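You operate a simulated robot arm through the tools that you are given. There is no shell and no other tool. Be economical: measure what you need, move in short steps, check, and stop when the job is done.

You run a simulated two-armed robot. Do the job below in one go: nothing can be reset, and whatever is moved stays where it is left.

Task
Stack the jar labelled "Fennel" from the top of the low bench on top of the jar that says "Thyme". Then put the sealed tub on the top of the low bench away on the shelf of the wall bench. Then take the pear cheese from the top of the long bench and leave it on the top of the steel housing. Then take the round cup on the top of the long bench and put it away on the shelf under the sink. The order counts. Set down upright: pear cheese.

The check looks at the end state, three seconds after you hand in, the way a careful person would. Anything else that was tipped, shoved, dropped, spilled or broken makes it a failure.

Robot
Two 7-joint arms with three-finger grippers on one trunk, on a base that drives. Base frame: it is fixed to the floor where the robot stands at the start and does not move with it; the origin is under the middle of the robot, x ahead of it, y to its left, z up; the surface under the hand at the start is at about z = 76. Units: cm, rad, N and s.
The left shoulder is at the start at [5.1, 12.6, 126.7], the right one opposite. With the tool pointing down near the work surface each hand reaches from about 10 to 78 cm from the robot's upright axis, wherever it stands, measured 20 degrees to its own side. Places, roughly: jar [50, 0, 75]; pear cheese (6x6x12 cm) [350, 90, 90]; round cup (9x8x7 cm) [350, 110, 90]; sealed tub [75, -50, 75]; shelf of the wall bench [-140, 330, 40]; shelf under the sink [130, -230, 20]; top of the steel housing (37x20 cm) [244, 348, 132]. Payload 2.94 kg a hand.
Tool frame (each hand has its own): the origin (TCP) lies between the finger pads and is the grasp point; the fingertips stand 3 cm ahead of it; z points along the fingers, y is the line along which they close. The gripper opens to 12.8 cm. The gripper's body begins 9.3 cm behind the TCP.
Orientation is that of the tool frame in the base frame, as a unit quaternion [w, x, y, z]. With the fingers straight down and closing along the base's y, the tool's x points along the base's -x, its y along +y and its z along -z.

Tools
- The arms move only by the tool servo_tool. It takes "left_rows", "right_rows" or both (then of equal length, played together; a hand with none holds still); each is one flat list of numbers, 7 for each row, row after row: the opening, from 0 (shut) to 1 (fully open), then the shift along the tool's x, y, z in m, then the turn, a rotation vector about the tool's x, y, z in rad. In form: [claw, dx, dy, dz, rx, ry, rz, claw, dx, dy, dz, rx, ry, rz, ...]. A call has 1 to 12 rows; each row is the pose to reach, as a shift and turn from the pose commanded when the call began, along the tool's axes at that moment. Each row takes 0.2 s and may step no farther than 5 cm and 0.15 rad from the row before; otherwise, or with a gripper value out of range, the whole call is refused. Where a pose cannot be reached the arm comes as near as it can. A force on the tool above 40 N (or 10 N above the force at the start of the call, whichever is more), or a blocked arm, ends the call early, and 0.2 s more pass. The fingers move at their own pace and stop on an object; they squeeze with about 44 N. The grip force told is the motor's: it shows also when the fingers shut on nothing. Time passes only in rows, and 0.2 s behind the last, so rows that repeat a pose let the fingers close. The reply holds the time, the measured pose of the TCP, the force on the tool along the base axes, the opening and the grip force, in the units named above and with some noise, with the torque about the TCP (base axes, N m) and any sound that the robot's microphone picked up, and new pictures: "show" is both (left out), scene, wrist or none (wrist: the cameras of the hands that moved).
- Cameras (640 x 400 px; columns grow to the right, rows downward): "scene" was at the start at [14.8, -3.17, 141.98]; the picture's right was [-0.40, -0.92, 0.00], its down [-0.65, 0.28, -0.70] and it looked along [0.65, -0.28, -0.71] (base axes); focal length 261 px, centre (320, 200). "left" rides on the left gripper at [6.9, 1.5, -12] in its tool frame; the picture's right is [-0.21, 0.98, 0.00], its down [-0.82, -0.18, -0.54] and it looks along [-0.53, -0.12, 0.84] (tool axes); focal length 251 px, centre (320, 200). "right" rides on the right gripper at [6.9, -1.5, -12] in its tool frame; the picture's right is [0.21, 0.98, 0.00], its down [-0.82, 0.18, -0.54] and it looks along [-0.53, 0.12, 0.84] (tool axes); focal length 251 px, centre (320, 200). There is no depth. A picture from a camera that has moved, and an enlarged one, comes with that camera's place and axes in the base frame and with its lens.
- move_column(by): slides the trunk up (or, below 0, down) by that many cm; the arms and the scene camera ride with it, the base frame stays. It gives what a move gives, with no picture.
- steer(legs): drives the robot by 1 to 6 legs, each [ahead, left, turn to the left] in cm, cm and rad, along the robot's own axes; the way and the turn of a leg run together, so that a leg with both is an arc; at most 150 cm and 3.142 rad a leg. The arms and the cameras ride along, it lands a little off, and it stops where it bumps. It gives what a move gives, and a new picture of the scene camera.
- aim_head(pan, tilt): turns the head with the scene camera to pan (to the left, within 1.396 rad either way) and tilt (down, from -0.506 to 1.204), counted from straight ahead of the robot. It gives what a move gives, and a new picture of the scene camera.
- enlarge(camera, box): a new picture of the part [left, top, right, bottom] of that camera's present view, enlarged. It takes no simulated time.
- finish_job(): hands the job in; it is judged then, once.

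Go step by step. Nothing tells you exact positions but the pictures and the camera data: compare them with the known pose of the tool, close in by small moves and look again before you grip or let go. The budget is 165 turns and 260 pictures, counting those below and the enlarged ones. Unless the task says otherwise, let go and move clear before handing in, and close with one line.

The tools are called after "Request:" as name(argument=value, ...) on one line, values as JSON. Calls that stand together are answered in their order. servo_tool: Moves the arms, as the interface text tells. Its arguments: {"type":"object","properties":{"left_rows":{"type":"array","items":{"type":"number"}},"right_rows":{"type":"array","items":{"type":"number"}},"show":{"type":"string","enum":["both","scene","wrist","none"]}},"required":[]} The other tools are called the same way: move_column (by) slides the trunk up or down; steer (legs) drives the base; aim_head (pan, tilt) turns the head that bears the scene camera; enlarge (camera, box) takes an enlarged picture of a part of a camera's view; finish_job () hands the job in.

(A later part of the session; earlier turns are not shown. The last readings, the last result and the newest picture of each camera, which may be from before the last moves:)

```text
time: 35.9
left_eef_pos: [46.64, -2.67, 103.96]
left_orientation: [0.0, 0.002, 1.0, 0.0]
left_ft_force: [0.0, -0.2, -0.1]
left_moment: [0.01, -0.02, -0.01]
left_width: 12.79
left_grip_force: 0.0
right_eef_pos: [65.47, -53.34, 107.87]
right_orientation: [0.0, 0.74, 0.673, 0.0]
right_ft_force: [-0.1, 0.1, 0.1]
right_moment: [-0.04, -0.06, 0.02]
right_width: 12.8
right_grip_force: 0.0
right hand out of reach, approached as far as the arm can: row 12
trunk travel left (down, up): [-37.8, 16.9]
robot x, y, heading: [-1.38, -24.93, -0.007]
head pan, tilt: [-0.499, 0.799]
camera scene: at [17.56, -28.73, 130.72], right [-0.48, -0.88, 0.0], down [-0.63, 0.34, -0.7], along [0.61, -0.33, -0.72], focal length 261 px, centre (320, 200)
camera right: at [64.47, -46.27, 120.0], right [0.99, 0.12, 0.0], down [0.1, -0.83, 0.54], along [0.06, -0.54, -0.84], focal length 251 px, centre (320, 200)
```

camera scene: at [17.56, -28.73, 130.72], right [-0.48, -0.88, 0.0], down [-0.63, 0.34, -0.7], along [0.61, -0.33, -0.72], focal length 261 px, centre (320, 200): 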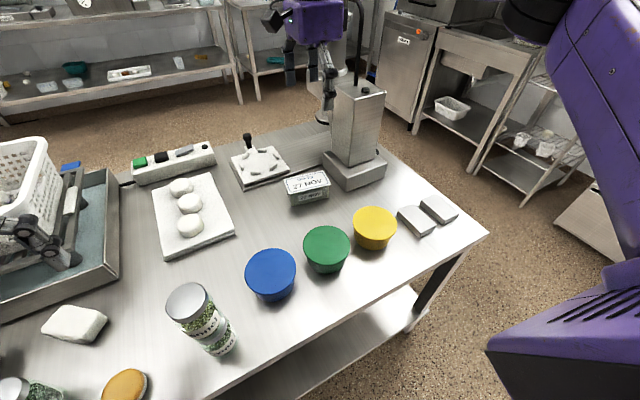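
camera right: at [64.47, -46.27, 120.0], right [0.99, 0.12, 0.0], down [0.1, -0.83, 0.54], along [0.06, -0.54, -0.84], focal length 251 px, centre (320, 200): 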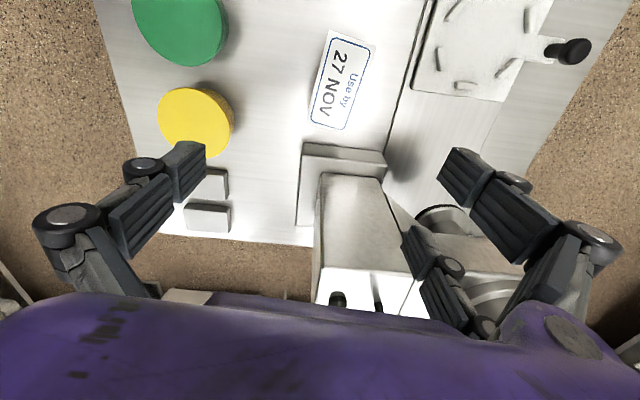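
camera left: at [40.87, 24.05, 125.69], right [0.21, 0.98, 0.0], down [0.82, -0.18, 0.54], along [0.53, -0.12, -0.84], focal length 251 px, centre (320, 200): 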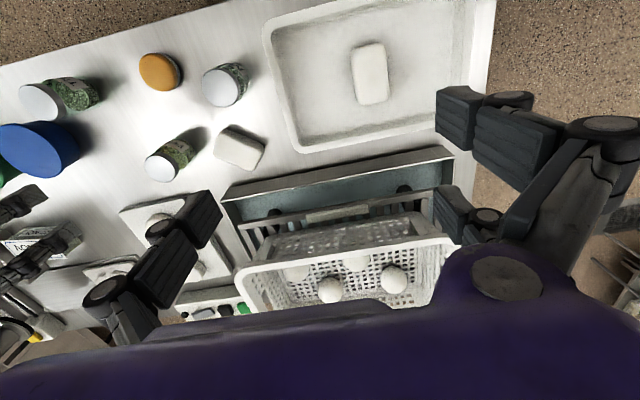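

Request:
servo_tool(right_rows=[1, 0.005, 0.005, 0.03, 0, 0, 0.02, 1, 0.012, 0.01, 0.06, 0, 0, 0.02, 1, 0.022, 0.017, 0.09, 0, 0, 0.02, 1, 0.022, 0.017, 0.12, 0, 0, 0.02, 1, 0.022, 0.017, 0.12, 0, 0, 0.02], show="wrist")

```text
time: 37.1
left_eef_pos: [46.72, -2.47, 103.84]
left_orientation: [0.0, 0.003, 1.0, 0.0]
left_ft_force: [0.4, 0.3, -0.2]
left_moment: [-0.01, -0.02, 0.0]
left_width: 12.76
left_grip_force: 0.0
right_eef_pos: [65.83, -53.65, 97.16]
right_orientation: [0.001, 0.76, 0.65, 0.001]
right_ft_force: [0.8, 0.2, -0.1]
right_moment: [0.01, 0.02, 0.01]
right_width: 12.79
right_grip_force: 0.1
right hand out of reach, approached as far as the arm can: row 1, 2, 3, 4, 5
trunk travel left (down, up): [-37.8, 16.9]
robot x, y, heading: [-1.18, -24.81, -0.007]
head pan, tilt: [-0.499, 0.799]
camera right: at [65.23, -46.44, 109.24], right [1.0, 0.06, 0.0], down [0.05, -0.84, 0.54], along [0.03, -0.54, -0.84], focal length 251 px, centre (320, 200)
```

right: 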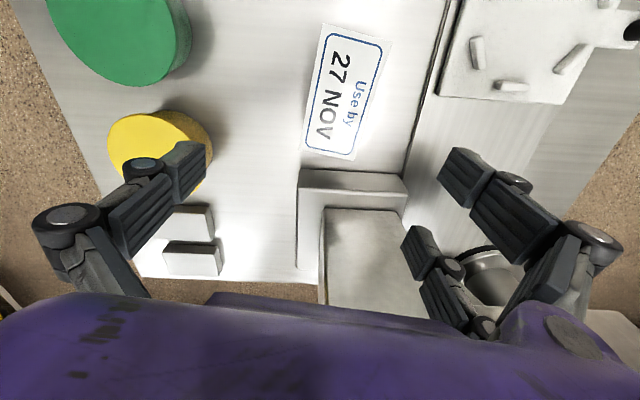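

The hand needs a wider angle to the robot's own side. I'll turn the base a bit to the left.

Request:
steer(legs=[[-2, 0, 0], [0, 0, 0.2]])

```text
time: 38.6
left_eef_pos: [39.32, 6.56, 103.76]
left_orientation: [0.0, -0.097, 0.995, 0.0]
left_ft_force: [0.0, 0.4, 0.2]
left_moment: [0.0, 0.04, -0.01]
left_width: 12.8
left_grip_force: 0.1
right_eef_pos: [68.12, -39.85, 97.12]
right_orientation: [0.001, 0.692, 0.722, 0.0]
right_ft_force: [0.9, 0.2, -0.1]
right_moment: [-0.03, -0.01, -0.01]
right_width: 12.82
right_grip_force: 0.1
trunk travel left (down, up): [-37.8, 16.9]
robot x, y, heading: [-3.2, -24.99, 0.19]
head pan, tilt: [-0.499, 0.799]
camera scene: at [15.92, -24.92, 130.7], right [-0.3, -0.95, 0.0], down [-0.68, 0.22, -0.7], along [0.66, -0.21, -0.72], focal length 261 px, centre (320, 200)
```

scene: 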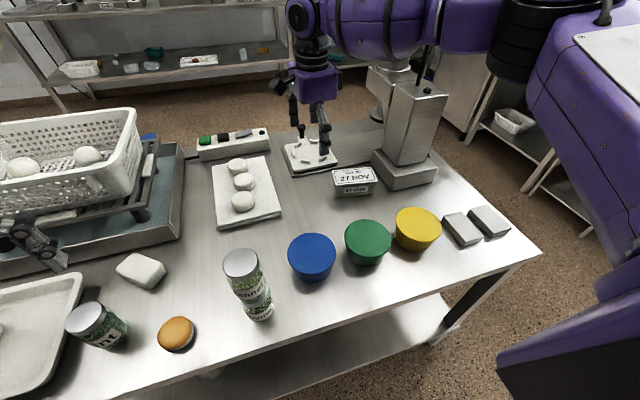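

Request:
servo_tool(right_rows=[1, -0.03, -0.004, 0, 0, 0, 0.06, 1, -0.06, -0.008, 0, 0, 0, 0.12, 1, -0.09, -0.012, 0, 0, 0, 0.17, 1, -0.115, -0.012, 0.01, 0, 0, 0.17, 1, -0.115, -0.012, 0.02, 0, 0, 0.17, 1, -0.115, -0.012, 0.02, 0, 0, 0.17])

```text
time: 40.0
left_eef_pos: [39.33, 6.44, 103.78]
left_orientation: [0.0, -0.096, 0.995, 0.0]
left_ft_force: [-0.4, -0.6, 0.8]
left_moment: [0.05, -0.02, 0.01]
left_width: 12.79
left_grip_force: 0.0
right_eef_pos: [67.31, -51.7, 95.44]
right_orientation: [0.001, 0.751, 0.66, 0.0]
right_ft_force: [-0.2, -0.7, -0.8]
right_moment: [0.02, 0.0, -0.02]
right_width: 12.77
right_grip_force: 0.1
trunk travel left (down, up): [-37.8, 16.9]
robot x, y, heading: [-3.11, -24.45, 0.192]
head pan, tilt: [-0.499, 0.799]
camera scene: at [15.92, -24.95, 130.7], right [-0.3, -0.95, 0.0], down [-0.68, 0.22, -0.7], along [0.66, -0.21, -0.72], focal length 261 px, centre (320, 200)
camera right: at [66.5, -44.51, 107.48], right [1.0, 0.09, 0.0], down [0.07, -0.84, 0.54], along [0.05, -0.54, -0.84], focal length 251 px, centre (320, 200)
```

scene: 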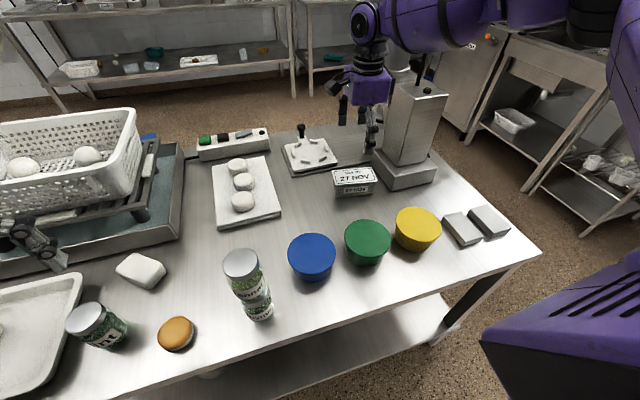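
right: 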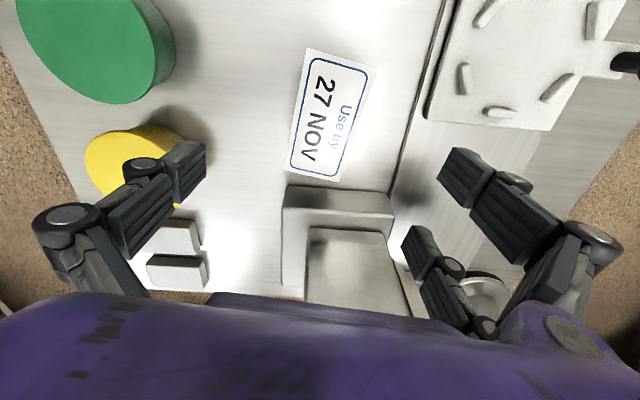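

Request:
servo_tool(right_rows=[0.8, 0.002, 0.003, 0.03, 0, 0, 0.04, 0.8, 0.002, 0.003, 0.06, 0, 0, 0.04, 0.8, 0.002, 0.003, 0.09, 0, 0, 0.04, 0.8, 0.002, 0.003, 0.11, 0, 0, 0.04, 0.8, 0.002, 0.003, 0.11, 0, 0, 0.04])

```text
time: 41.2
left_eef_pos: [39.36, 6.45, 103.79]
left_orientation: [0.0, -0.096, 0.995, -0.001]
left_ft_force: [-0.1, -0.3, 0.0]
left_moment: [0.0, -0.02, -0.01]
left_width: 12.82
left_grip_force: 0.1
right_eef_pos: [67.79, -51.59, 84.17]
right_orientation: [0.001, 0.764, 0.645, 0.001]
right_ft_force: [0.8, -0.4, 0.5]
right_moment: [-0.01, 0.0, -0.01]
right_width: 10.23
right_grip_force: 0.1
trunk travel left (down, up): [-37.8, 16.9]
robot x, y, heading: [-3.26, -24.51, 0.194]
head pan, tilt: [-0.499, 0.799]
camera scene: at [15.92, -24.92, 130.7], right [-0.3, -0.95, 0.0], down [-0.68, 0.22, -0.7], along [0.66, -0.21, -0.72], focal length 261 px, centre (320, 200)
camera right: at [67.26, -44.41, 96.21], right [1.0, 0.05, 0.0], down [0.04, -0.84, 0.54], along [0.03, -0.54, -0.84], focal length 251 px, centre (320, 200)
```

scene: 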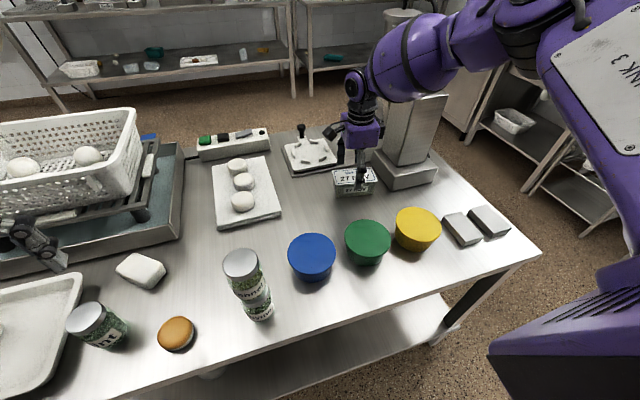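
right: 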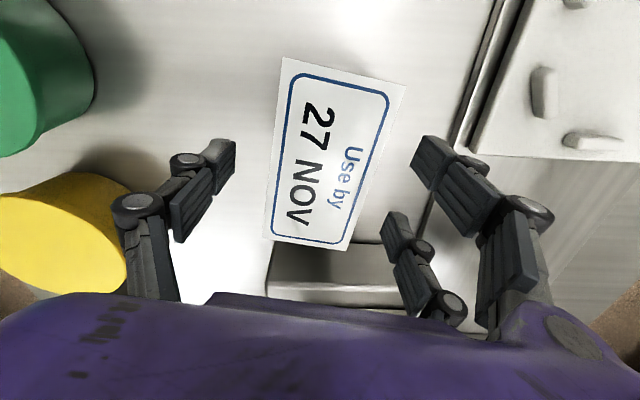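

Request:
servo_tool(right_rows=[0.8, 0, 0, 0.02, 0, 0, -0.02, 0.8, 0, 0, 0.038, 0, 0, -0.02, 0.8, 0, 0, 0.038, 0, 0, -0.02, 0.5, 0, 0, 0.038, 0, 0, -0.02, 0.4, 0, 0, 0.038, 0, 0, -0.02, 0.3, 0, 0, 0.038, 0, 0, -0.02, 0.3, 0, 0, 0.038, 0, 0, -0.02, 0.3, 0, 0, 0.038, 0, 0, -0.02])

```text
time: 43.0
left_eef_pos: [39.43, 6.36, 103.83]
left_orientation: [0.0, -0.096, 0.995, 0.0]
left_ft_force: [0.1, 0.6, -0.3]
left_moment: [-0.03, -0.04, 0.01]
left_width: 12.8
left_grip_force: 0.1
right_eef_pos: [67.8, -51.47, 80.32]
right_orientation: [0.001, 0.758, 0.652, 0.0]
right_ft_force: [1.5, -0.1, 1.5]
right_moment: [-0.08, -0.19, 0.03]
right_width: 6.14
right_grip_force: 43.9
trunk travel left (down, up): [-37.8, 16.9]
robot x, y, heading: [-3.01, -24.66, 0.189]
head pan, tilt: [-0.499, 0.799]
camera scene: at [15.94, -24.93, 130.7], right [-0.3, -0.95, 0.0], down [-0.68, 0.22, -0.7], along [0.66, -0.21, -0.72], focal length 261 px, centre (320, 200)
camera right: at [67.15, -44.31, 92.43], right [1.0, 0.07, 0.0], down [0.06, -0.84, 0.54], along [0.04, -0.54, -0.84], focal length 251 px, centre (320, 200)
```

scene: 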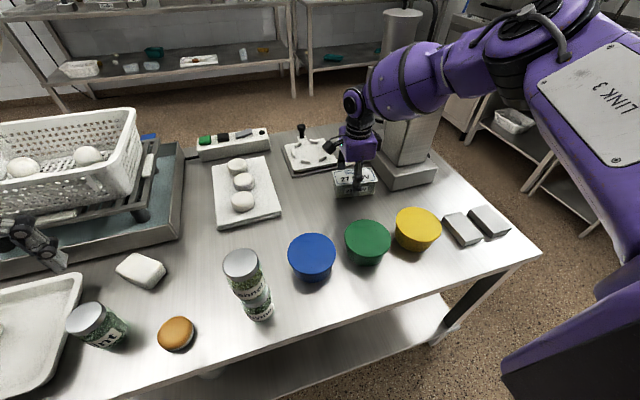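
right: 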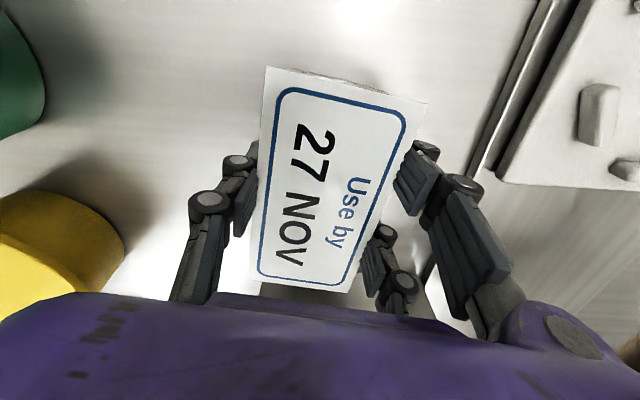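

Request:
servo_tool(right_rows=[0.3, 0, 0, -0.04, 0, 0, 0, 0.3, 0, 0, -0.08, 0, 0, 0, 0.3, 0, 0, -0.12, 0, 0, 0, 0.3, 0, 0, -0.16, 0, 0, 0, 0.3, 0, 0, -0.2, 0, 0, 0, 0.3, 0, 0, -0.24, 0, 0, 0, 0.3, 0, -0.04, -0.26, 0, 0, 0, 0.3, 0, -0.08, -0.26, 0, 0, 0, 0.3, 0, -0.12, -0.26, 0, 0, 0, 0.3, 0, -0.16, -0.26, 0, 0, 0, 0.3, 0, -0.2, -0.26, 0, 0, 0, 0.3, 0, -0.2, -0.26, 0, 0, 0])

```text
time: 45.6
left_eef_pos: [39.38, 6.39, 103.88]
left_orientation: [0.0, -0.096, 0.995, 0.0]
left_ft_force: [-0.3, 0.1, -0.4]
left_moment: [-0.05, -0.01, -0.04]
left_width: 12.79
left_grip_force: 0.1
right_eef_pos: [47.96, -48.56, 106.11]
right_orientation: [0.0, 0.757, 0.653, 0.001]
right_ft_force: [0.1, -0.5, -2.5]
right_moment: [0.02, 0.03, -0.02]
right_width: 6.15
right_grip_force: 44.7
trunk travel left (down, up): [-37.8, 16.9]
robot x, y, heading: [-3.36, -24.9, 0.189]
head pan, tilt: [-0.499, 0.799]
camera scene: at [16.01, -24.9, 130.69], right [-0.3, -0.95, 0.0], down [-0.68, 0.22, -0.7], along [0.66, -0.21, -0.72], focal length 261 px, centre (320, 200)
camera right: at [47.4, -41.45, 118.19], right [1.0, 0.07, 0.0], down [0.06, -0.84, 0.54], along [0.04, -0.54, -0.84], focal length 251 px, centre (320, 200)
```

scene: 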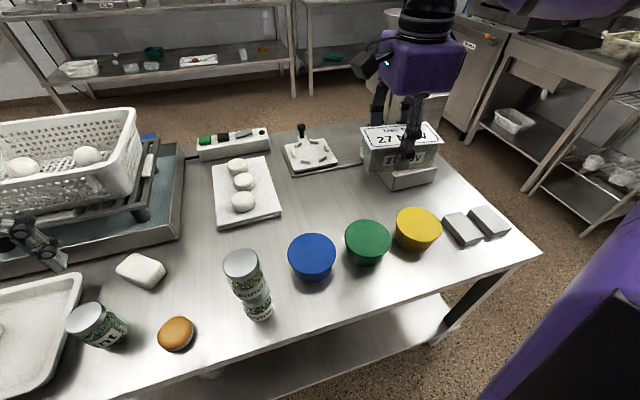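
right: 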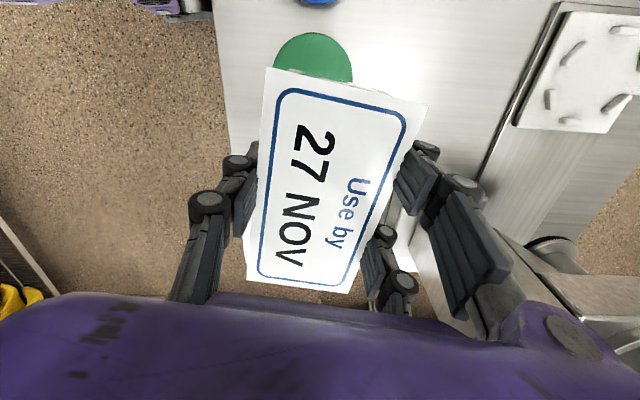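

The tub is held. I'll tuck the left hand, back away a little and turn left to see the route to the wall bench.

Request:
servo_tool(left_rows=[1, 0.04, 0, 0, 0, 0, 0, 1, 0.08, 0, 0, 0, 0, 0, 1, 0.12, 0, 0, 0, 0, 0, 1, 0.15, 0, 0, 0, 0, 0, 1, 0.15, 0, 0, 0, 0, 0], show="none")

Request:
steer(legs=[[-18, 0, 0], [0, 0, 1.38]])

Request:
aim_head(pan=0.3, tilt=0.6)

```text
time: 46.8
left_eef_pos: [27.65, 3.88, 103.79]
left_orientation: [0.0, -0.096, 0.995, 0.0]
left_ft_force: [-0.3, -0.5, -0.2]
left_moment: [-0.01, -0.01, 0.03]
left_width: 12.79
left_grip_force: 0.0
left hand out of reach, approached as far as the arm can: row 4, 5
right_eef_pos: [48.0, -48.55, 106.09]
right_orientation: [0.001, 0.757, 0.653, 0.0]
right_ft_force: [-0.7, -0.1, -2.9]
right_moment: [0.03, -0.07, 0.0]
right_width: 6.13
right_grip_force: 43.5
trunk travel left (down, up): [-37.8, 16.9]
robot x, y, heading: [-3.2, -24.97, 0.191]
head pan, tilt: [-0.499, 0.799]
```

```text
time: 51.8
left_eef_pos: [-44.3, 6.99, 103.82]
left_orientation: [0.0, 0.72, -0.694, 0.0]
left_ft_force: [0.6, -0.1, -0.1]
left_moment: [0.01, -0.01, 0.04]
left_width: 12.77
left_grip_force: 0.1
right_eef_pos: [10.72, 18.71, 106.09]
right_orientation: [0.001, 0.152, 0.988, 0.002]
right_ft_force: [-0.2, -0.2, -3.5]
right_moment: [0.01, 0.01, -0.04]
right_width: 6.14
right_grip_force: 43.8
trunk travel left (down, up): [-37.8, 16.9]
robot x, y, heading: [-21.05, -28.02, 1.606]
head pan, tilt: [-0.499, 0.799]
camera scene: at [-17.6, -9.15, 130.69], right [0.89, -0.45, 0.0], down [-0.32, -0.64, -0.7], along [0.31, 0.62, -0.72], focal length 261 px, centre (320, 200)
```

scene: 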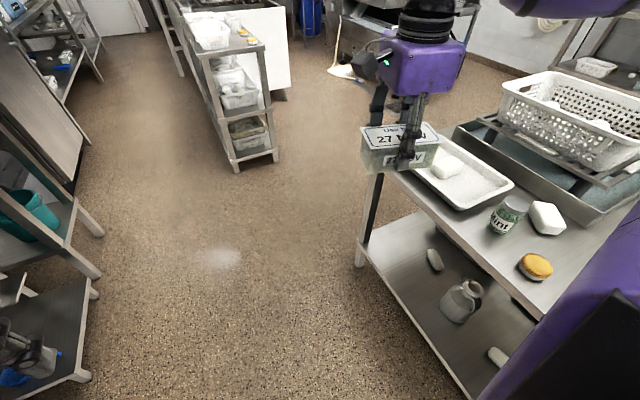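

```text
time: 52.9
left_eef_pos: [-44.27, 6.81, 103.82]
left_orientation: [0.001, 0.719, -0.695, 0.0]
left_ft_force: [-0.2, 0.0, 0.4]
left_moment: [-0.01, -0.01, 0.01]
left_width: 12.8
left_grip_force: 0.0
right_eef_pos: [10.72, 18.74, 106.13]
right_orientation: [0.0, 0.153, 0.988, 0.0]
right_ft_force: [0.2, 0.7, -3.1]
right_moment: [-0.04, 0.01, 0.0]
right_width: 6.15
right_grip_force: 44.5
trunk travel left (down, up): [-37.8, 16.9]
robot x, y, heading: [-20.53, -27.76, 1.604]
head pan, tilt: [0.3, 0.6]
camera scene: at [-24.1, -8.02, 132.38], right [0.94, 0.33, 0.0], down [0.19, -0.53, -0.82], along [-0.27, 0.78, -0.57], focal length 261 px, centre (320, 200)
```

scene: 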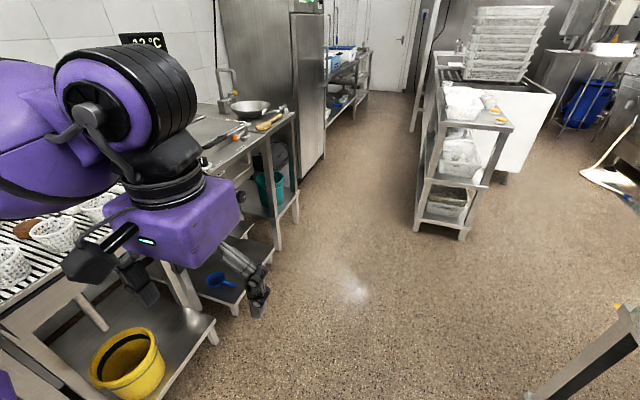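

The corridor at about x -55 is clear between the left-hand benches and the central shelf. I'll drive up it.

Request:
steer(legs=[[0, 34, -0.033], [140, 0, 0]])

```text
time: 63.1
left_eef_pos: [-82.28, 145.27, 103.69]
left_orientation: [0.0, 0.72, -0.694, 0.0]
left_ft_force: [-1.0, 0.4, -0.3]
left_moment: [0.0, -0.02, 0.04]
left_width: 12.82
left_grip_force: 0.0
right_eef_pos: [-27.35, 156.99, 106.14]
right_orientation: [0.0, 0.152, 0.988, 0.0]
right_ft_force: [0.3, 0.2, -3.7]
right_moment: [-0.02, 0.01, -0.01]
right_width: 6.15
right_grip_force: 44.3
trunk travel left (down, up): [-37.8, 16.9]
robot x, y, heading: [-58.55, 110.09, 1.604]
head pan, tilt: [0.3, 0.6]
camera scene: at [-62.13, 130.26, 132.38], right [0.94, 0.33, 0.0], down [0.19, -0.53, -0.82], along [-0.27, 0.78, -0.57], focal length 261 px, centre (320, 200)
```

scene: 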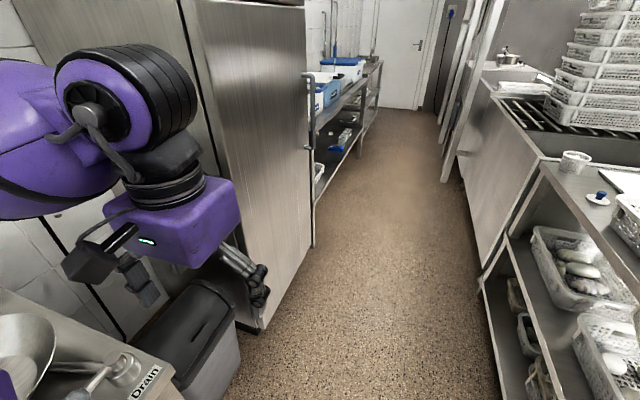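

Request:
steer(legs=[[0, -8, -0.037], [88, 0, 0], [88, 0, 0]])

Request:
aim_head(pan=1.2, tilt=0.7)

```text
time: 70.0
left_eef_pos: [-71.83, 243.77, 103.54]
left_orientation: [0.018, 0.718, -0.695, 0.007]
left_ft_force: [-0.4, 0.9, -0.3]
left_moment: [-0.02, -0.02, 0.02]
left_width: 12.8
left_grip_force: 0.0
right_eef_pos: [-16.12, 255.38, 106.61]
right_orientation: [-0.007, 0.16, 0.987, 0.007]
right_ft_force: [-0.3, 0.4, -3.5]
right_moment: [-0.08, 0.02, 0.02]
right_width: 6.13
right_grip_force: 43.9
trunk travel left (down, up): [-37.8, 16.9]
robot x, y, heading: [-49.69, 210.63, 1.588]
head pan, tilt: [0.3, 0.6]
stopped in leg 3: the robot was blocked; the commanded pose is now the measured one
camera scene: at [-51.13, 228.7, 132.77], right [0.95, 0.32, 0.0], down [0.17, -0.52, -0.84], along [-0.27, 0.79, -0.55], focal length 261 px, centre (320, 200)
```

scene: 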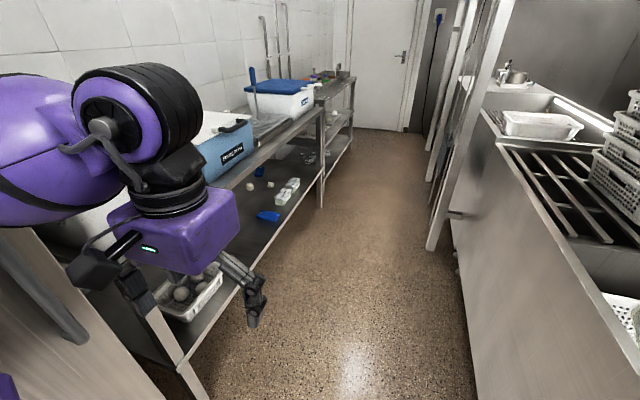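

```text
time: 71.2
left_eef_pos: [-71.68, 243.74, 103.48]
left_orientation: [0.014, 0.717, -0.697, 0.004]
left_ft_force: [-0.5, -0.1, -1.2]
left_moment: [0.02, 0.03, 0.02]
left_width: 12.8
left_grip_force: 0.1
right_eef_pos: [-16.21, 254.96, 106.78]
right_orientation: [-0.007, 0.161, 0.987, 0.01]
right_ft_force: [1.0, -0.7, -3.7]
right_moment: [0.07, -0.01, 0.02]
right_width: 6.17
right_grip_force: 43.7
trunk travel left (down, up): [-37.8, 16.9]
robot x, y, heading: [-49.39, 211.0, 1.588]
head pan, tilt: [1.201, 0.7]
camera scene: at [-56.45, 222.91, 131.88], right [0.35, 0.94, 0.02], down [0.6, -0.21, -0.78], along [-0.72, 0.28, -0.63], focal length 261 px, centre (320, 200)
```

scene: 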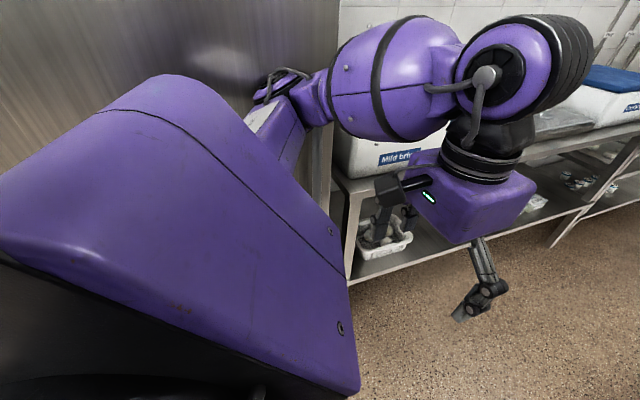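

The robot was blocked at y 211. I'll look to the right to find what it touched.

Request:
aim_head(pan=-0.9, tilt=0.6)

```text
time: 73.2
left_eef_pos: [-71.62, 243.67, 103.55]
left_orientation: [0.015, 0.716, -0.698, 0.004]
left_ft_force: [0.6, 0.9, 0.2]
left_moment: [-0.01, -0.03, 0.0]
left_width: 12.8
left_grip_force: 0.1
right_eef_pos: [-16.28, 254.95, 106.8]
right_orientation: [-0.006, 0.16, 0.987, 0.01]
right_ft_force: [0.0, -0.4, -3.2]
right_moment: [0.02, 0.03, -0.01]
right_width: 6.15
right_grip_force: 44.2
trunk travel left (down, up): [-37.8, 16.9]
robot x, y, heading: [-49.24, 210.86, 1.585]
head pan, tilt: [-0.901, 0.6]
camera scene: at [-41.62, 225.58, 132.65], right [0.64, -0.77, -0.02], down [-0.44, -0.34, -0.83], along [0.63, 0.54, -0.56], focal length 261 px, centre (320, 200)
```

scene: 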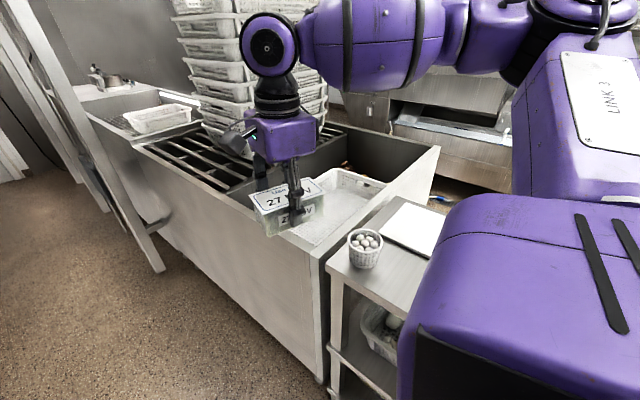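

Request:
steer(legs=[[-14, 0, 0]])

Request:
aim_head(pan=0.9, tilt=0.3)

```text
time: 74.5
left_eef_pos: [-72.35, 232.2, 102.73]
left_orientation: [0.016, 0.714, -0.699, 0.016]
left_ft_force: [-0.2, 0.2, 0.0]
left_moment: [0.02, -0.02, 0.01]
left_width: 12.8
left_grip_force: 0.1
right_eef_pos: [-16.86, 243.23, 106.11]
right_orientation: [0.0, 0.162, 0.987, 0.0]
right_ft_force: [-0.2, 0.2, -3.2]
right_moment: [0.04, 0.01, -0.01]
right_width: 6.18
right_grip_force: 44.0
trunk travel left (down, up): [-37.8, 16.9]
robot x, y, heading: [-49.26, 197.2, 1.585]
head pan, tilt: [-0.901, 0.6]
camera scene: at [-42.65, 214.5, 132.38], right [0.63, -0.77, 0.0], down [-0.44, -0.36, -0.82], along [0.64, 0.52, -0.57], focal length 261 px, centre (320, 200)
```

scene: 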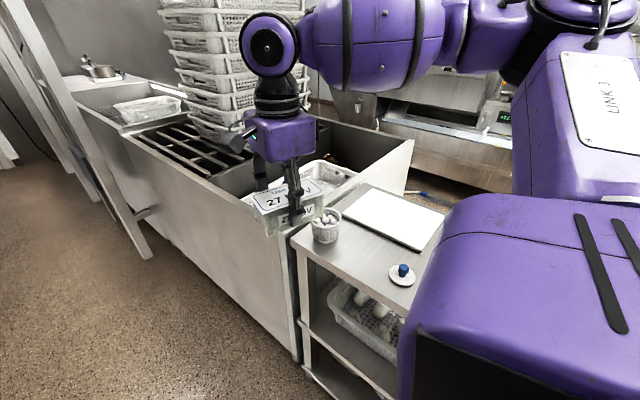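

```text
time: 76.3
left_eef_pos: [-72.17, 232.19, 102.62]
left_orientation: [0.015, 0.714, -0.7, 0.016]
left_ft_force: [0.1, 0.1, -0.1]
left_moment: [0.0, 0.02, -0.01]
left_width: 12.83
left_grip_force: 0.1
right_eef_pos: [-16.91, 243.29, 106.08]
right_orientation: [0.0, 0.162, 0.987, 0.0]
right_ft_force: [-0.5, -1.2, -3.5]
right_moment: [-0.02, 0.03, 0.0]
right_width: 6.14
right_grip_force: 43.6
trunk travel left (down, up): [-37.8, 16.9]
robot x, y, heading: [-49.48, 197.51, 1.587]
head pan, tilt: [0.901, 0.3]
camera scene: at [-56.89, 214.62, 135.13], right [0.61, 0.79, 0.0], down [0.23, -0.18, -0.96], along [-0.76, 0.58, -0.3], focal length 261 px, centre (320, 200)
```

scene: 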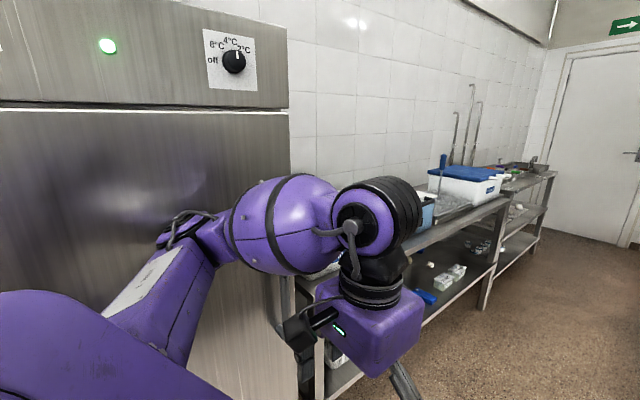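

The left elbow seems to have rubbed the fridge. I'll move right and reach the left hand forward and inward so the elbow tucks in.

Request:
steer(legs=[[0, -5, 0]])

Request:
servo_tool(left_rows=[1, -0.04, -0.01, 0, 0, 0, 0, 1, -0.08, -0.02, 0, 0, 0, 0, 1, -0.12, -0.03, 0, 0, 0, 0, 1, -0.15, -0.05, 0, 0, 0, 0, 1, -0.15, -0.05, 0, 0, 0, 0], show="scene")

```text
time: 77.4
left_eef_pos: [-67.2, 232.21, 102.74]
left_orientation: [0.016, 0.714, -0.7, 0.015]
left_ft_force: [-0.3, 0.4, 0.1]
left_moment: [0.02, -0.01, 0.01]
left_width: 12.78
left_grip_force: 0.1
right_eef_pos: [-11.89, 243.33, 106.14]
right_orientation: [0.0, 0.162, 0.987, 0.0]
right_ft_force: [0.2, -0.7, -2.8]
right_moment: [0.03, 0.01, -0.01]
right_width: 6.13
right_grip_force: 44.0
trunk travel left (down, up): [-37.8, 16.9]
robot x, y, heading: [-44.43, 197.15, 1.587]
head pan, tilt: [0.901, 0.3]
camera scene: at [-51.93, 214.68, 135.13], right [0.61, 0.79, 0.0], down [0.23, -0.18, -0.96], along [-0.76, 0.58, -0.3], focal length 261 px, centre (320, 200)
```

scene: 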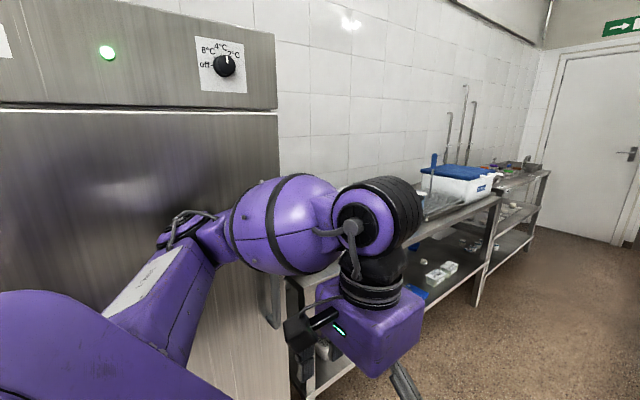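

```text
time: 78.6
left_eef_pos: [-62.41, 247.17, 102.03]
left_orientation: [0.016, 0.714, -0.699, 0.017]
left_ft_force: [-0.1, 0.2, -0.5]
left_moment: [-0.01, -0.02, -0.01]
left_width: 12.8
left_grip_force: 0.0
right_eef_pos: [-12.03, 243.35, 106.26]
right_orientation: [0.0, 0.163, 0.987, 0.0]
right_ft_force: [-0.9, 0.0, -2.9]
right_moment: [0.01, 0.02, -0.01]
right_width: 6.11
right_grip_force: 44.2
trunk travel left (down, up): [-37.8, 16.9]
robot x, y, heading: [-44.35, 197.28, 1.584]
head pan, tilt: [0.901, 0.3]
camera scene: at [-52.01, 214.6, 135.14], right [0.61, 0.79, 0.0], down [0.23, -0.18, -0.96], along [-0.76, 0.58, -0.3], focal length 261 px, centre (320, 200)
```

scene: 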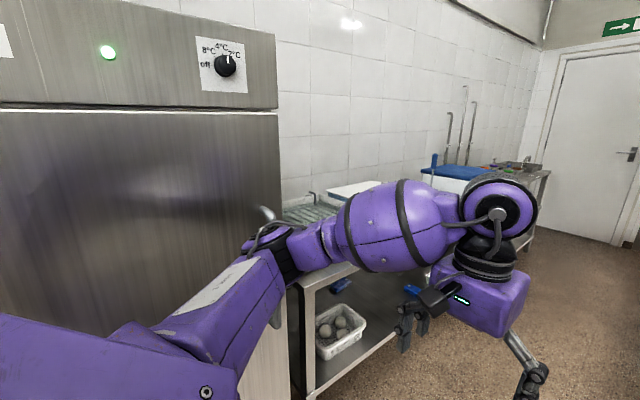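

Request:
steer(legs=[[0, -1, -0.013], [84, 0, 0]])

```text
time: 83.5
left_eef_pos: [-60.2, 332.68, 101.96]
left_orientation: [0.016, 0.707, -0.707, 0.016]
left_ft_force: [0.7, -0.3, 0.0]
left_moment: [-0.05, 0.02, 0.02]
left_width: 12.79
left_grip_force: 0.0
right_eef_pos: [-9.92, 328.01, 106.04]
right_orientation: [0.0, 0.172, 0.985, 0.001]
right_ft_force: [-0.3, 0.4, -2.6]
right_moment: [-0.02, 0.06, -0.02]
right_width: 6.15
right_grip_force: 43.9
trunk travel left (down, up): [-37.8, 16.9]
robot x, y, heading: [-43.06, 282.73, 1.569]
head pan, tilt: [0.901, 0.3]
camera scene: at [-50.44, 300.05, 135.13], right [0.62, 0.78, 0.0], down [0.23, -0.18, -0.96], along [-0.75, 0.6, -0.3], focal length 261 px, centre (320, 200)
```

scene: 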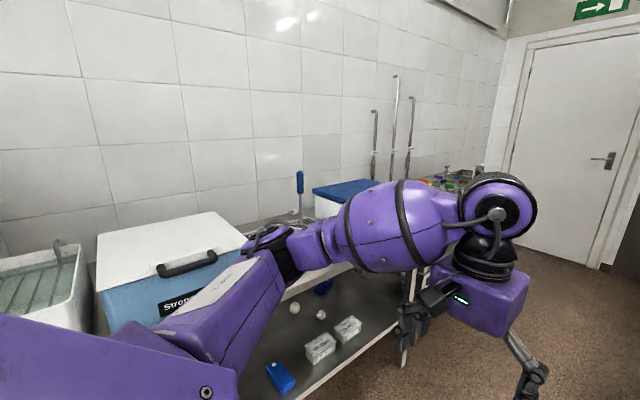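

Request:
steer(legs=[[0, 0, 1.572]])

Request:
aim_head(pan=-0.4, tilt=0.8)

```text
time: 87.8
left_eef_pos: [-93.26, 264.58, 102.09]
left_orientation: [0.001, 1.0, 0.009, 0.023]
left_ft_force: [-0.5, -0.2, 0.7]
left_moment: [0.01, -0.01, 0.03]
left_width: 12.8
left_grip_force: 0.1
right_eef_pos: [-89.29, 314.84, 106.16]
right_orientation: [0.0, -0.582, 0.813, 0.0]
right_ft_force: [-0.3, -0.9, -2.8]
right_moment: [0.03, 0.02, -0.01]
right_width: 6.13
right_grip_force: 44.3
trunk travel left (down, up): [-37.8, 16.9]
robot x, y, heading: [-43.08, 282.57, -3.132]
head pan, tilt: [0.901, 0.3]
camera scene: at [-60.64, 274.97, 135.13], right [-0.79, 0.61, 0.0], down [0.18, 0.23, -0.96], along [-0.58, -0.76, -0.3], focal length 261 px, centre (320, 200)
```

scene: 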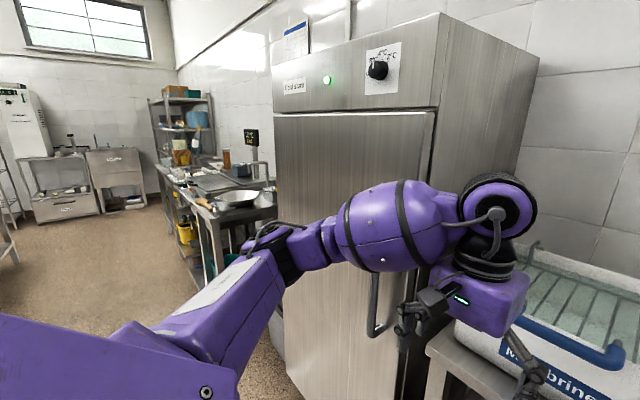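

```text
time: 89.3
left_eef_pos: [-93.13, 264.47, 102.14]
left_orientation: [0.0, 1.0, 0.009, 0.022]
left_ft_force: [-0.3, -0.4, 0.3]
left_moment: [-0.01, 0.0, -0.01]
left_width: 12.82
left_grip_force: 0.1
right_eef_pos: [-89.35, 314.96, 106.14]
right_orientation: [0.0, -0.582, 0.813, 0.0]
right_ft_force: [0.4, -0.6, -3.8]
right_moment: [-0.02, -0.01, -0.01]
right_width: 6.14
right_grip_force: 43.7
trunk travel left (down, up): [-37.8, 16.9]
robot x, y, heading: [-43.31, 282.43, -3.126]
head pan, tilt: [-0.4, 0.799]
camera scene: at [-62.4, 285.4, 130.7], right [0.38, 0.93, 0.0], down [0.66, -0.27, -0.7], along [-0.65, 0.26, -0.72], focal length 261 px, centre (320, 200)
```

scene: 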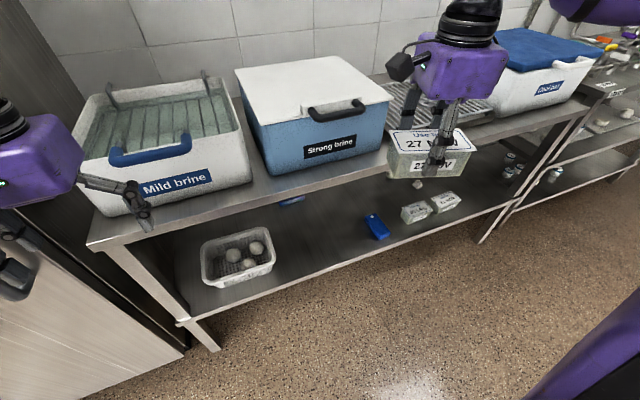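

The front of the shelf is free between the basket and the blue tray, at y 290–330. I'll retract and raise the left hand, then square up the tub.

Request:
servo_tool(left_rows=[1, 0.03, 0, -0.02, 0, 0, 0, 1, 0.06, 0, -0.04, 0, 0, 0, 1, 0.09, 0, -0.06, 0, 0, 0, 1, 0.12, 0, -0.08, 0, 0, 0, 1, 0.14, 0, -0.1, 0, 0, 0, 1, 0.14, 0, -0.12, 0, 0, 0], right_rows=[0.3, 0, 0, 0, 0, 0, -0.06, 0.3, 0, 0, 0, 0, 0, -0.12, 0.3, 0, 0, 0, 0, 0, -0.18, 0.3, 0, 0, 0, 0, 0, -0.24, 0.3, 0, 0, 0, 0, 0, -0.3, 0.3, 0, 0, 0, 0, 0, -0.3], show="none")

Request:
steer(legs=[[0, 6, 0]])

Request:
move_column(by=-37)

```text
time: 90.7
left_eef_pos: [-79.77, 265.0, 114.51]
left_orientation: [0.001, 1.0, 0.009, 0.022]
left_ft_force: [-0.4, -0.8, -0.4]
left_moment: [-0.06, -0.01, 0.03]
left_width: 12.81
left_grip_force: 0.0
right_eef_pos: [-89.37, 314.91, 106.19]
right_orientation: [0.0, -0.697, 0.717, 0.0]
right_ft_force: [0.2, 0.8, -3.6]
right_moment: [0.0, 0.0, 0.01]
right_width: 6.09
right_grip_force: 44.2
trunk travel left (down, up): [-37.8, 16.9]
robot x, y, heading: [-43.27, 282.51, -3.129]
head pan, tilt: [-0.4, 0.799]
```

```text
time: 91.9
left_eef_pos: [-79.67, 259.0, 114.48]
left_orientation: [0.0, 1.0, 0.008, 0.023]
left_ft_force: [-1.3, -0.1, 0.6]
left_moment: [-0.01, -0.01, 0.0]
left_width: 12.8
left_grip_force: 0.0
right_eef_pos: [-89.24, 309.07, 106.11]
right_orientation: [0.0, -0.697, 0.717, 0.0]
right_ft_force: [0.3, 0.6, -3.5]
right_moment: [0.0, 0.0, -0.01]
right_width: 6.15
right_grip_force: 44.3
trunk travel left (down, up): [-37.8, 16.9]
robot x, y, heading: [-43.05, 276.39, -3.13]
head pan, tilt: [-0.4, 0.799]
camera scene: at [-62.32, 279.52, 130.69], right [0.38, 0.93, 0.0], down [0.66, -0.27, -0.7], along [-0.65, 0.26, -0.72], focal length 261 px, centre (320, 200)
```

scene: 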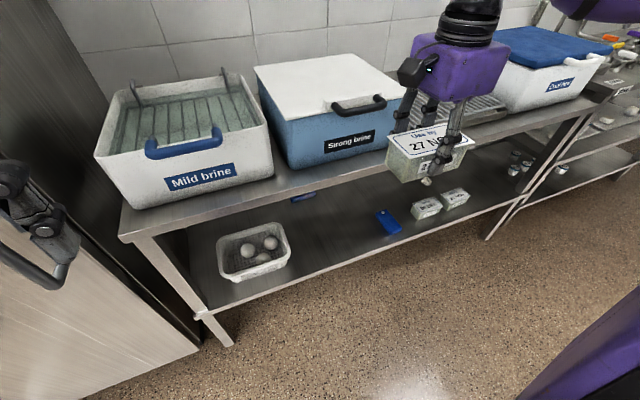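

```text
time: 94.2
left_eef_pos: [-80.22, 258.81, 87.3]
left_orientation: [0.004, 0.999, 0.014, 0.028]
left_ft_force: [-2.2, -2.0, -1.0]
left_moment: [0.24, -0.27, 0.03]
left_width: 12.77
left_grip_force: 0.0
right_eef_pos: [-89.5, 309.05, 78.97]
right_orientation: [0.004, -0.696, 0.718, -0.003]
right_ft_force: [0.0, -0.4, -2.6]
right_moment: [0.01, 0.01, 0.01]
right_width: 6.12
right_grip_force: 44.3
trunk travel left (down, up): [-11.0, 43.7]
robot x, y, heading: [-43.15, 276.34, -3.134]
head pan, tilt: [-0.4, 0.799]
stopped: the force on the tool passed its limit at 76 N (the readings are from after the stop); the commanded pose is now the measured one
```

The left hand met something while the trunk was coming down. I'll look at it.

Request:
aim_head(pan=0.5, tilt=0.75)

Request:
enlarge(camera="left", box=[0, 0, 640, 400])

```text
time: 95.5
left_eef_pos: [-80.14, 258.96, 87.28]
left_orientation: [0.004, 0.999, 0.014, 0.029]
left_ft_force: [-0.8, 0.7, 0.2]
left_moment: [0.01, -0.02, 0.02]
left_width: 12.79
left_grip_force: 0.0
right_eef_pos: [-89.47, 309.24, 79.0]
right_orientation: [0.004, -0.696, 0.718, -0.003]
right_ft_force: [-0.5, 0.1, -3.1]
right_moment: [0.0, -0.05, -0.03]
right_width: 6.15
right_grip_force: 44.1
trunk travel left (down, up): [-11.0, 43.7]
robot x, y, heading: [-43.38, 276.74, -3.128]
head pan, tilt: [0.499, 0.75]
camera scene: at [-71.23, 273.77, 102.4], right [-0.32, 0.95, 0.0], down [0.65, 0.22, -0.73], along [-0.69, -0.23, -0.69], focal length 261 px, centre (320, 200)
```

scene: 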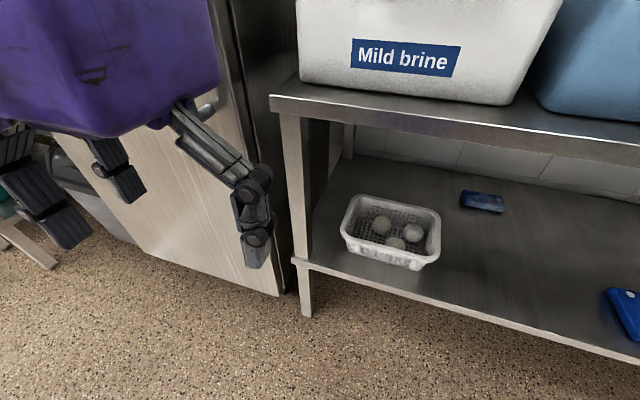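

```text
1.00 times, centred on (320, 200) of left (not enlarged: the box is as wide or as high as the picture)
camera zoom: at [-73.98, 257.75, 99.51], right [-0.19, -0.98, 0.0], down [-0.86, 0.16, 0.49], along [-0.48, 0.09, -0.87], focal length 251 px, centre (320, 200)
```

zoom: 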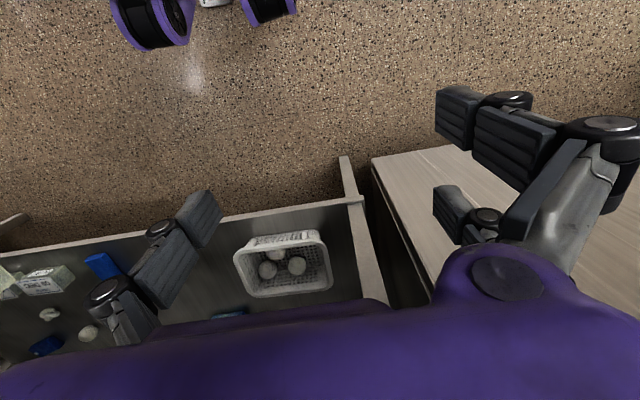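

Request:
servo_tool(left_rows=[1, 0, 0, -0.04, 0, 0, 0, 1, 0, -0.04, -0.06, 0, 0, 0, 1, 0, -0.08, -0.06, 0, 0, 0, 1, 0, -0.12, -0.06, 0, 0, 0, 1, 0, -0.15, -0.06, 0, 0, 0, 1, 0, -0.15, -0.06, 0, 0, 0], show="scene")

```text
time: 96.7
left_eef_pos: [-81.32, 273.55, 93.31]
left_orientation: [0.007, 1.0, 0.012, 0.027]
left_ft_force: [-5.8, -10.5, 2.8]
left_moment: [1.38, -1.06, -0.94]
left_width: 12.83
left_grip_force: 0.1
right_eef_pos: [-89.42, 309.04, 78.89]
right_orientation: [0.005, -0.696, 0.718, -0.003]
right_ft_force: [0.2, -0.6, -3.7]
right_moment: [-0.01, 0.03, 0.03]
right_width: 6.15
right_grip_force: 44.3
trunk travel left (down, up): [-11.0, 43.7]
robot x, y, heading: [-43.16, 276.68, -3.132]
head pan, tilt: [0.499, 0.75]
stopped in row 6 (left hand): the force on the tool passed its limit at 44 N (the readings are from after the stop); the commanded pose is now the measured one
camera scene: at [-70.62, 272.41, 102.38], right [-0.47, 0.88, 0.0], down [0.61, 0.33, -0.73], along [-0.64, -0.34, -0.69], focal length 261 px, centre (320, 200)
```

scene: 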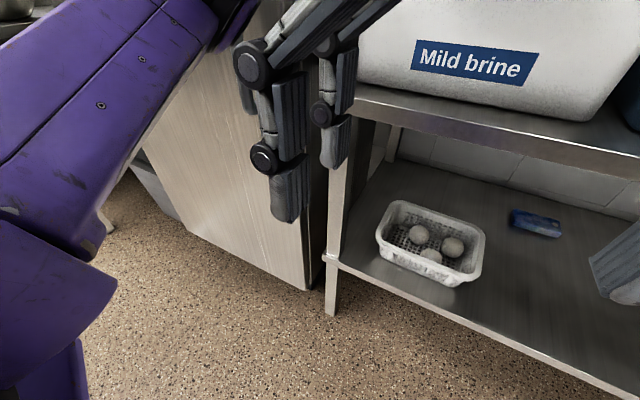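

The left hand is now pressing the robot's own head. I'll move it back out and then lower the trunk in small steps.

Request:
servo_tool(left_rows=[1, 0, 0.04, 0, 0, 0, 0, 1, 0, 0.08, 0, 0, 0, 0, 1, -0.02, 0.11, -0.02, 0, 0, 0, 1, -0.04, 0.11, -0.04, 0, 0, 0, 1, -0.06, 0.11, -0.06, 0, 0, 0, 1, -0.06, 0.11, -0.06, 0, 0, 0], show="none")

Request:
aim_head(pan=0.9, tilt=0.5)

```text
time: 98.1
left_eef_pos: [-87.0, 262.52, 99.43]
left_orientation: [0.006, 1.0, 0.012, 0.027]
left_ft_force: [-0.9, 0.3, 0.5]
left_moment: [0.02, 0.0, 0.02]
left_width: 12.81
left_grip_force: 0.0
right_eef_pos: [-89.55, 309.17, 79.03]
right_orientation: [0.004, -0.697, 0.717, -0.002]
right_ft_force: [0.7, -0.6, -3.6]
right_moment: [-0.02, -0.01, -0.01]
right_width: 6.14
right_grip_force: 44.0
trunk travel left (down, up): [-11.0, 43.7]
robot x, y, heading: [-43.23, 276.72, -3.131]
head pan, tilt: [0.499, 0.75]
```

```text
time: 99.0
left_eef_pos: [-87.01, 262.71, 99.31]
left_orientation: [0.006, 1.0, 0.012, 0.027]
left_ft_force: [0.2, 0.1, -0.4]
left_moment: [0.01, 0.02, -0.03]
left_width: 12.81
left_grip_force: 0.0
right_eef_pos: [-89.38, 309.11, 79.0]
right_orientation: [0.005, -0.697, 0.717, -0.002]
right_ft_force: [-0.7, -0.1, -2.7]
right_moment: [-0.02, 0.01, 0.02]
right_width: 6.15
right_grip_force: 44.3
trunk travel left (down, up): [-11.0, 43.7]
robot x, y, heading: [-42.91, 276.62, -3.132]
head pan, tilt: [0.901, 0.499]
camera scene: at [-68.94, 269.17, 104.64], right [-0.79, 0.61, 0.0], down [0.29, 0.38, -0.88], along [-0.54, -0.69, -0.48], focal length 261 px, centre (320, 200)
```

scene: 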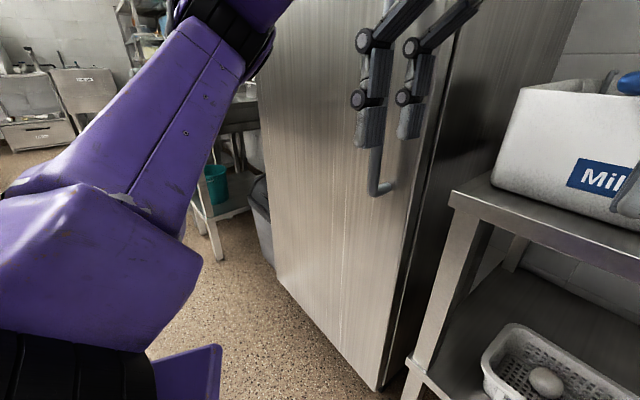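

Request:
move_column(by=-10)

Request:
aim_head(pan=-0.5, tilt=0.5)

```text
time: 100.3
left_eef_pos: [-87.3, 262.56, 89.26]
left_orientation: [0.006, 1.0, 0.012, 0.027]
left_ft_force: [1.2, 0.1, -0.4]
left_moment: [0.01, -0.01, 0.01]
left_width: 12.8
left_grip_force: 0.1
right_eef_pos: [-89.44, 309.12, 69.01]
right_orientation: [0.004, -0.696, 0.718, -0.003]
right_ft_force: [-0.2, -0.1, -3.3]
right_moment: [-0.02, -0.01, 0.01]
right_width: 6.12
right_grip_force: 44.0
trunk travel left (down, up): [-1.0, 53.7]
robot x, y, heading: [-42.93, 276.27, -3.131]
head pan, tilt: [0.901, 0.499]
```

```text
time: 101.9
left_eef_pos: [-87.22, 262.49, 89.12]
left_orientation: [0.007, 1.0, 0.013, 0.027]
left_ft_force: [0.6, 1.4, -0.7]
left_moment: [-0.03, 0.02, 0.01]
left_width: 12.8
left_grip_force: 0.1
right_eef_pos: [-89.34, 309.18, 68.92]
right_orientation: [0.003, -0.696, 0.718, -0.002]
right_ft_force: [-0.3, -0.7, -3.1]
right_moment: [-0.07, 0.0, -0.01]
right_width: 6.14
right_grip_force: 44.0
trunk travel left (down, up): [-1.0, 53.7]
robot x, y, heading: [-43.08, 276.7, -3.127]
head pan, tilt: [-0.499, 0.499]
camera scene: at [-74.04, 271.6, 95.26], right [-0.52, 0.86, 0.0], down [0.4, 0.24, -0.88], along [-0.76, -0.46, -0.47], focal length 261 px, centre (320, 200)
```

scene: 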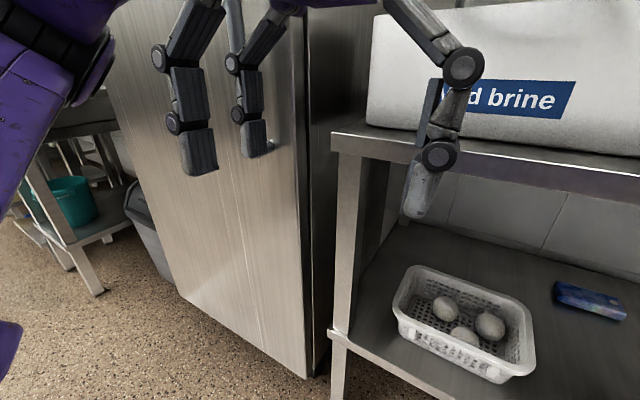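

The left hand is blocking the head. I'll move it farther out to the side.

Request:
servo_tool(left_rows=[1, 0, 0.04, 0, 0, 0, 0, 1, 0.01, 0.08, 0, 0, 0, 0, 1, 0.02, 0.12, 0, 0, 0, 0, 1, 0.03, 0.16, 0, 0, 0, 0, 1, 0.04, 0.18, 0, 0, 0, 0, 1, 0.04, 0.18, 0, 0, 0, 0], show="none")

Request:
aim_head(pan=-0.5, tilt=0.6)

```text
time: 103.5
left_eef_pos: [-80.66, 244.48, 94.63]
left_orientation: [-0.037, 0.991, -0.016, -0.126]
left_ft_force: [-0.3, -0.5, -0.6]
left_moment: [0.07, 0.01, 0.0]
left_width: 12.81
left_grip_force: 0.1
left hand out of reach, approached as far as the arm can: row 1, 2, 3, 4
right_eef_pos: [-89.41, 309.16, 69.06]
right_orientation: [0.004, -0.696, 0.718, -0.003]
right_ft_force: [-0.1, -0.5, -3.4]
right_moment: [0.03, 0.01, -0.03]
right_width: 6.14
right_grip_force: 44.6
trunk travel left (down, up): [-1.0, 53.7]
robot x, y, heading: [-42.75, 276.2, -3.129]
head pan, tilt: [-0.499, 0.499]
stopped in row 6 (left hand): the arm was blocked; the commanded pose is now the measured one
```

```text
time: 104.1
left_eef_pos: [-80.64, 244.64, 94.66]
left_orientation: [-0.038, 0.991, -0.016, -0.125]
left_ft_force: [-0.5, 0.2, 0.1]
left_moment: [-0.01, 0.01, 0.02]
left_width: 12.81
left_grip_force: 0.0
right_eef_pos: [-89.44, 309.22, 68.93]
right_orientation: [0.004, -0.696, 0.718, -0.002]
right_ft_force: [1.4, 0.0, -3.7]
right_moment: [-0.02, -0.01, 0.0]
right_width: 6.14
right_grip_force: 44.0
trunk travel left (down, up): [-1.0, 53.7]
robot x, y, heading: [-43.49, 276.93, -3.132]
head pan, tilt: [-0.499, 0.6]
camera scene: at [-74.05, 280.52, 94.24], right [0.47, 0.88, 0.0], down [0.5, -0.27, -0.83], along [-0.73, 0.39, -0.56], focal length 261 px, centre (320, 200)
```

scene: 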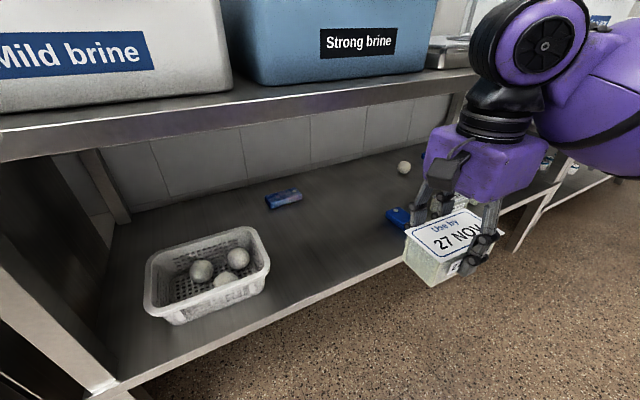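

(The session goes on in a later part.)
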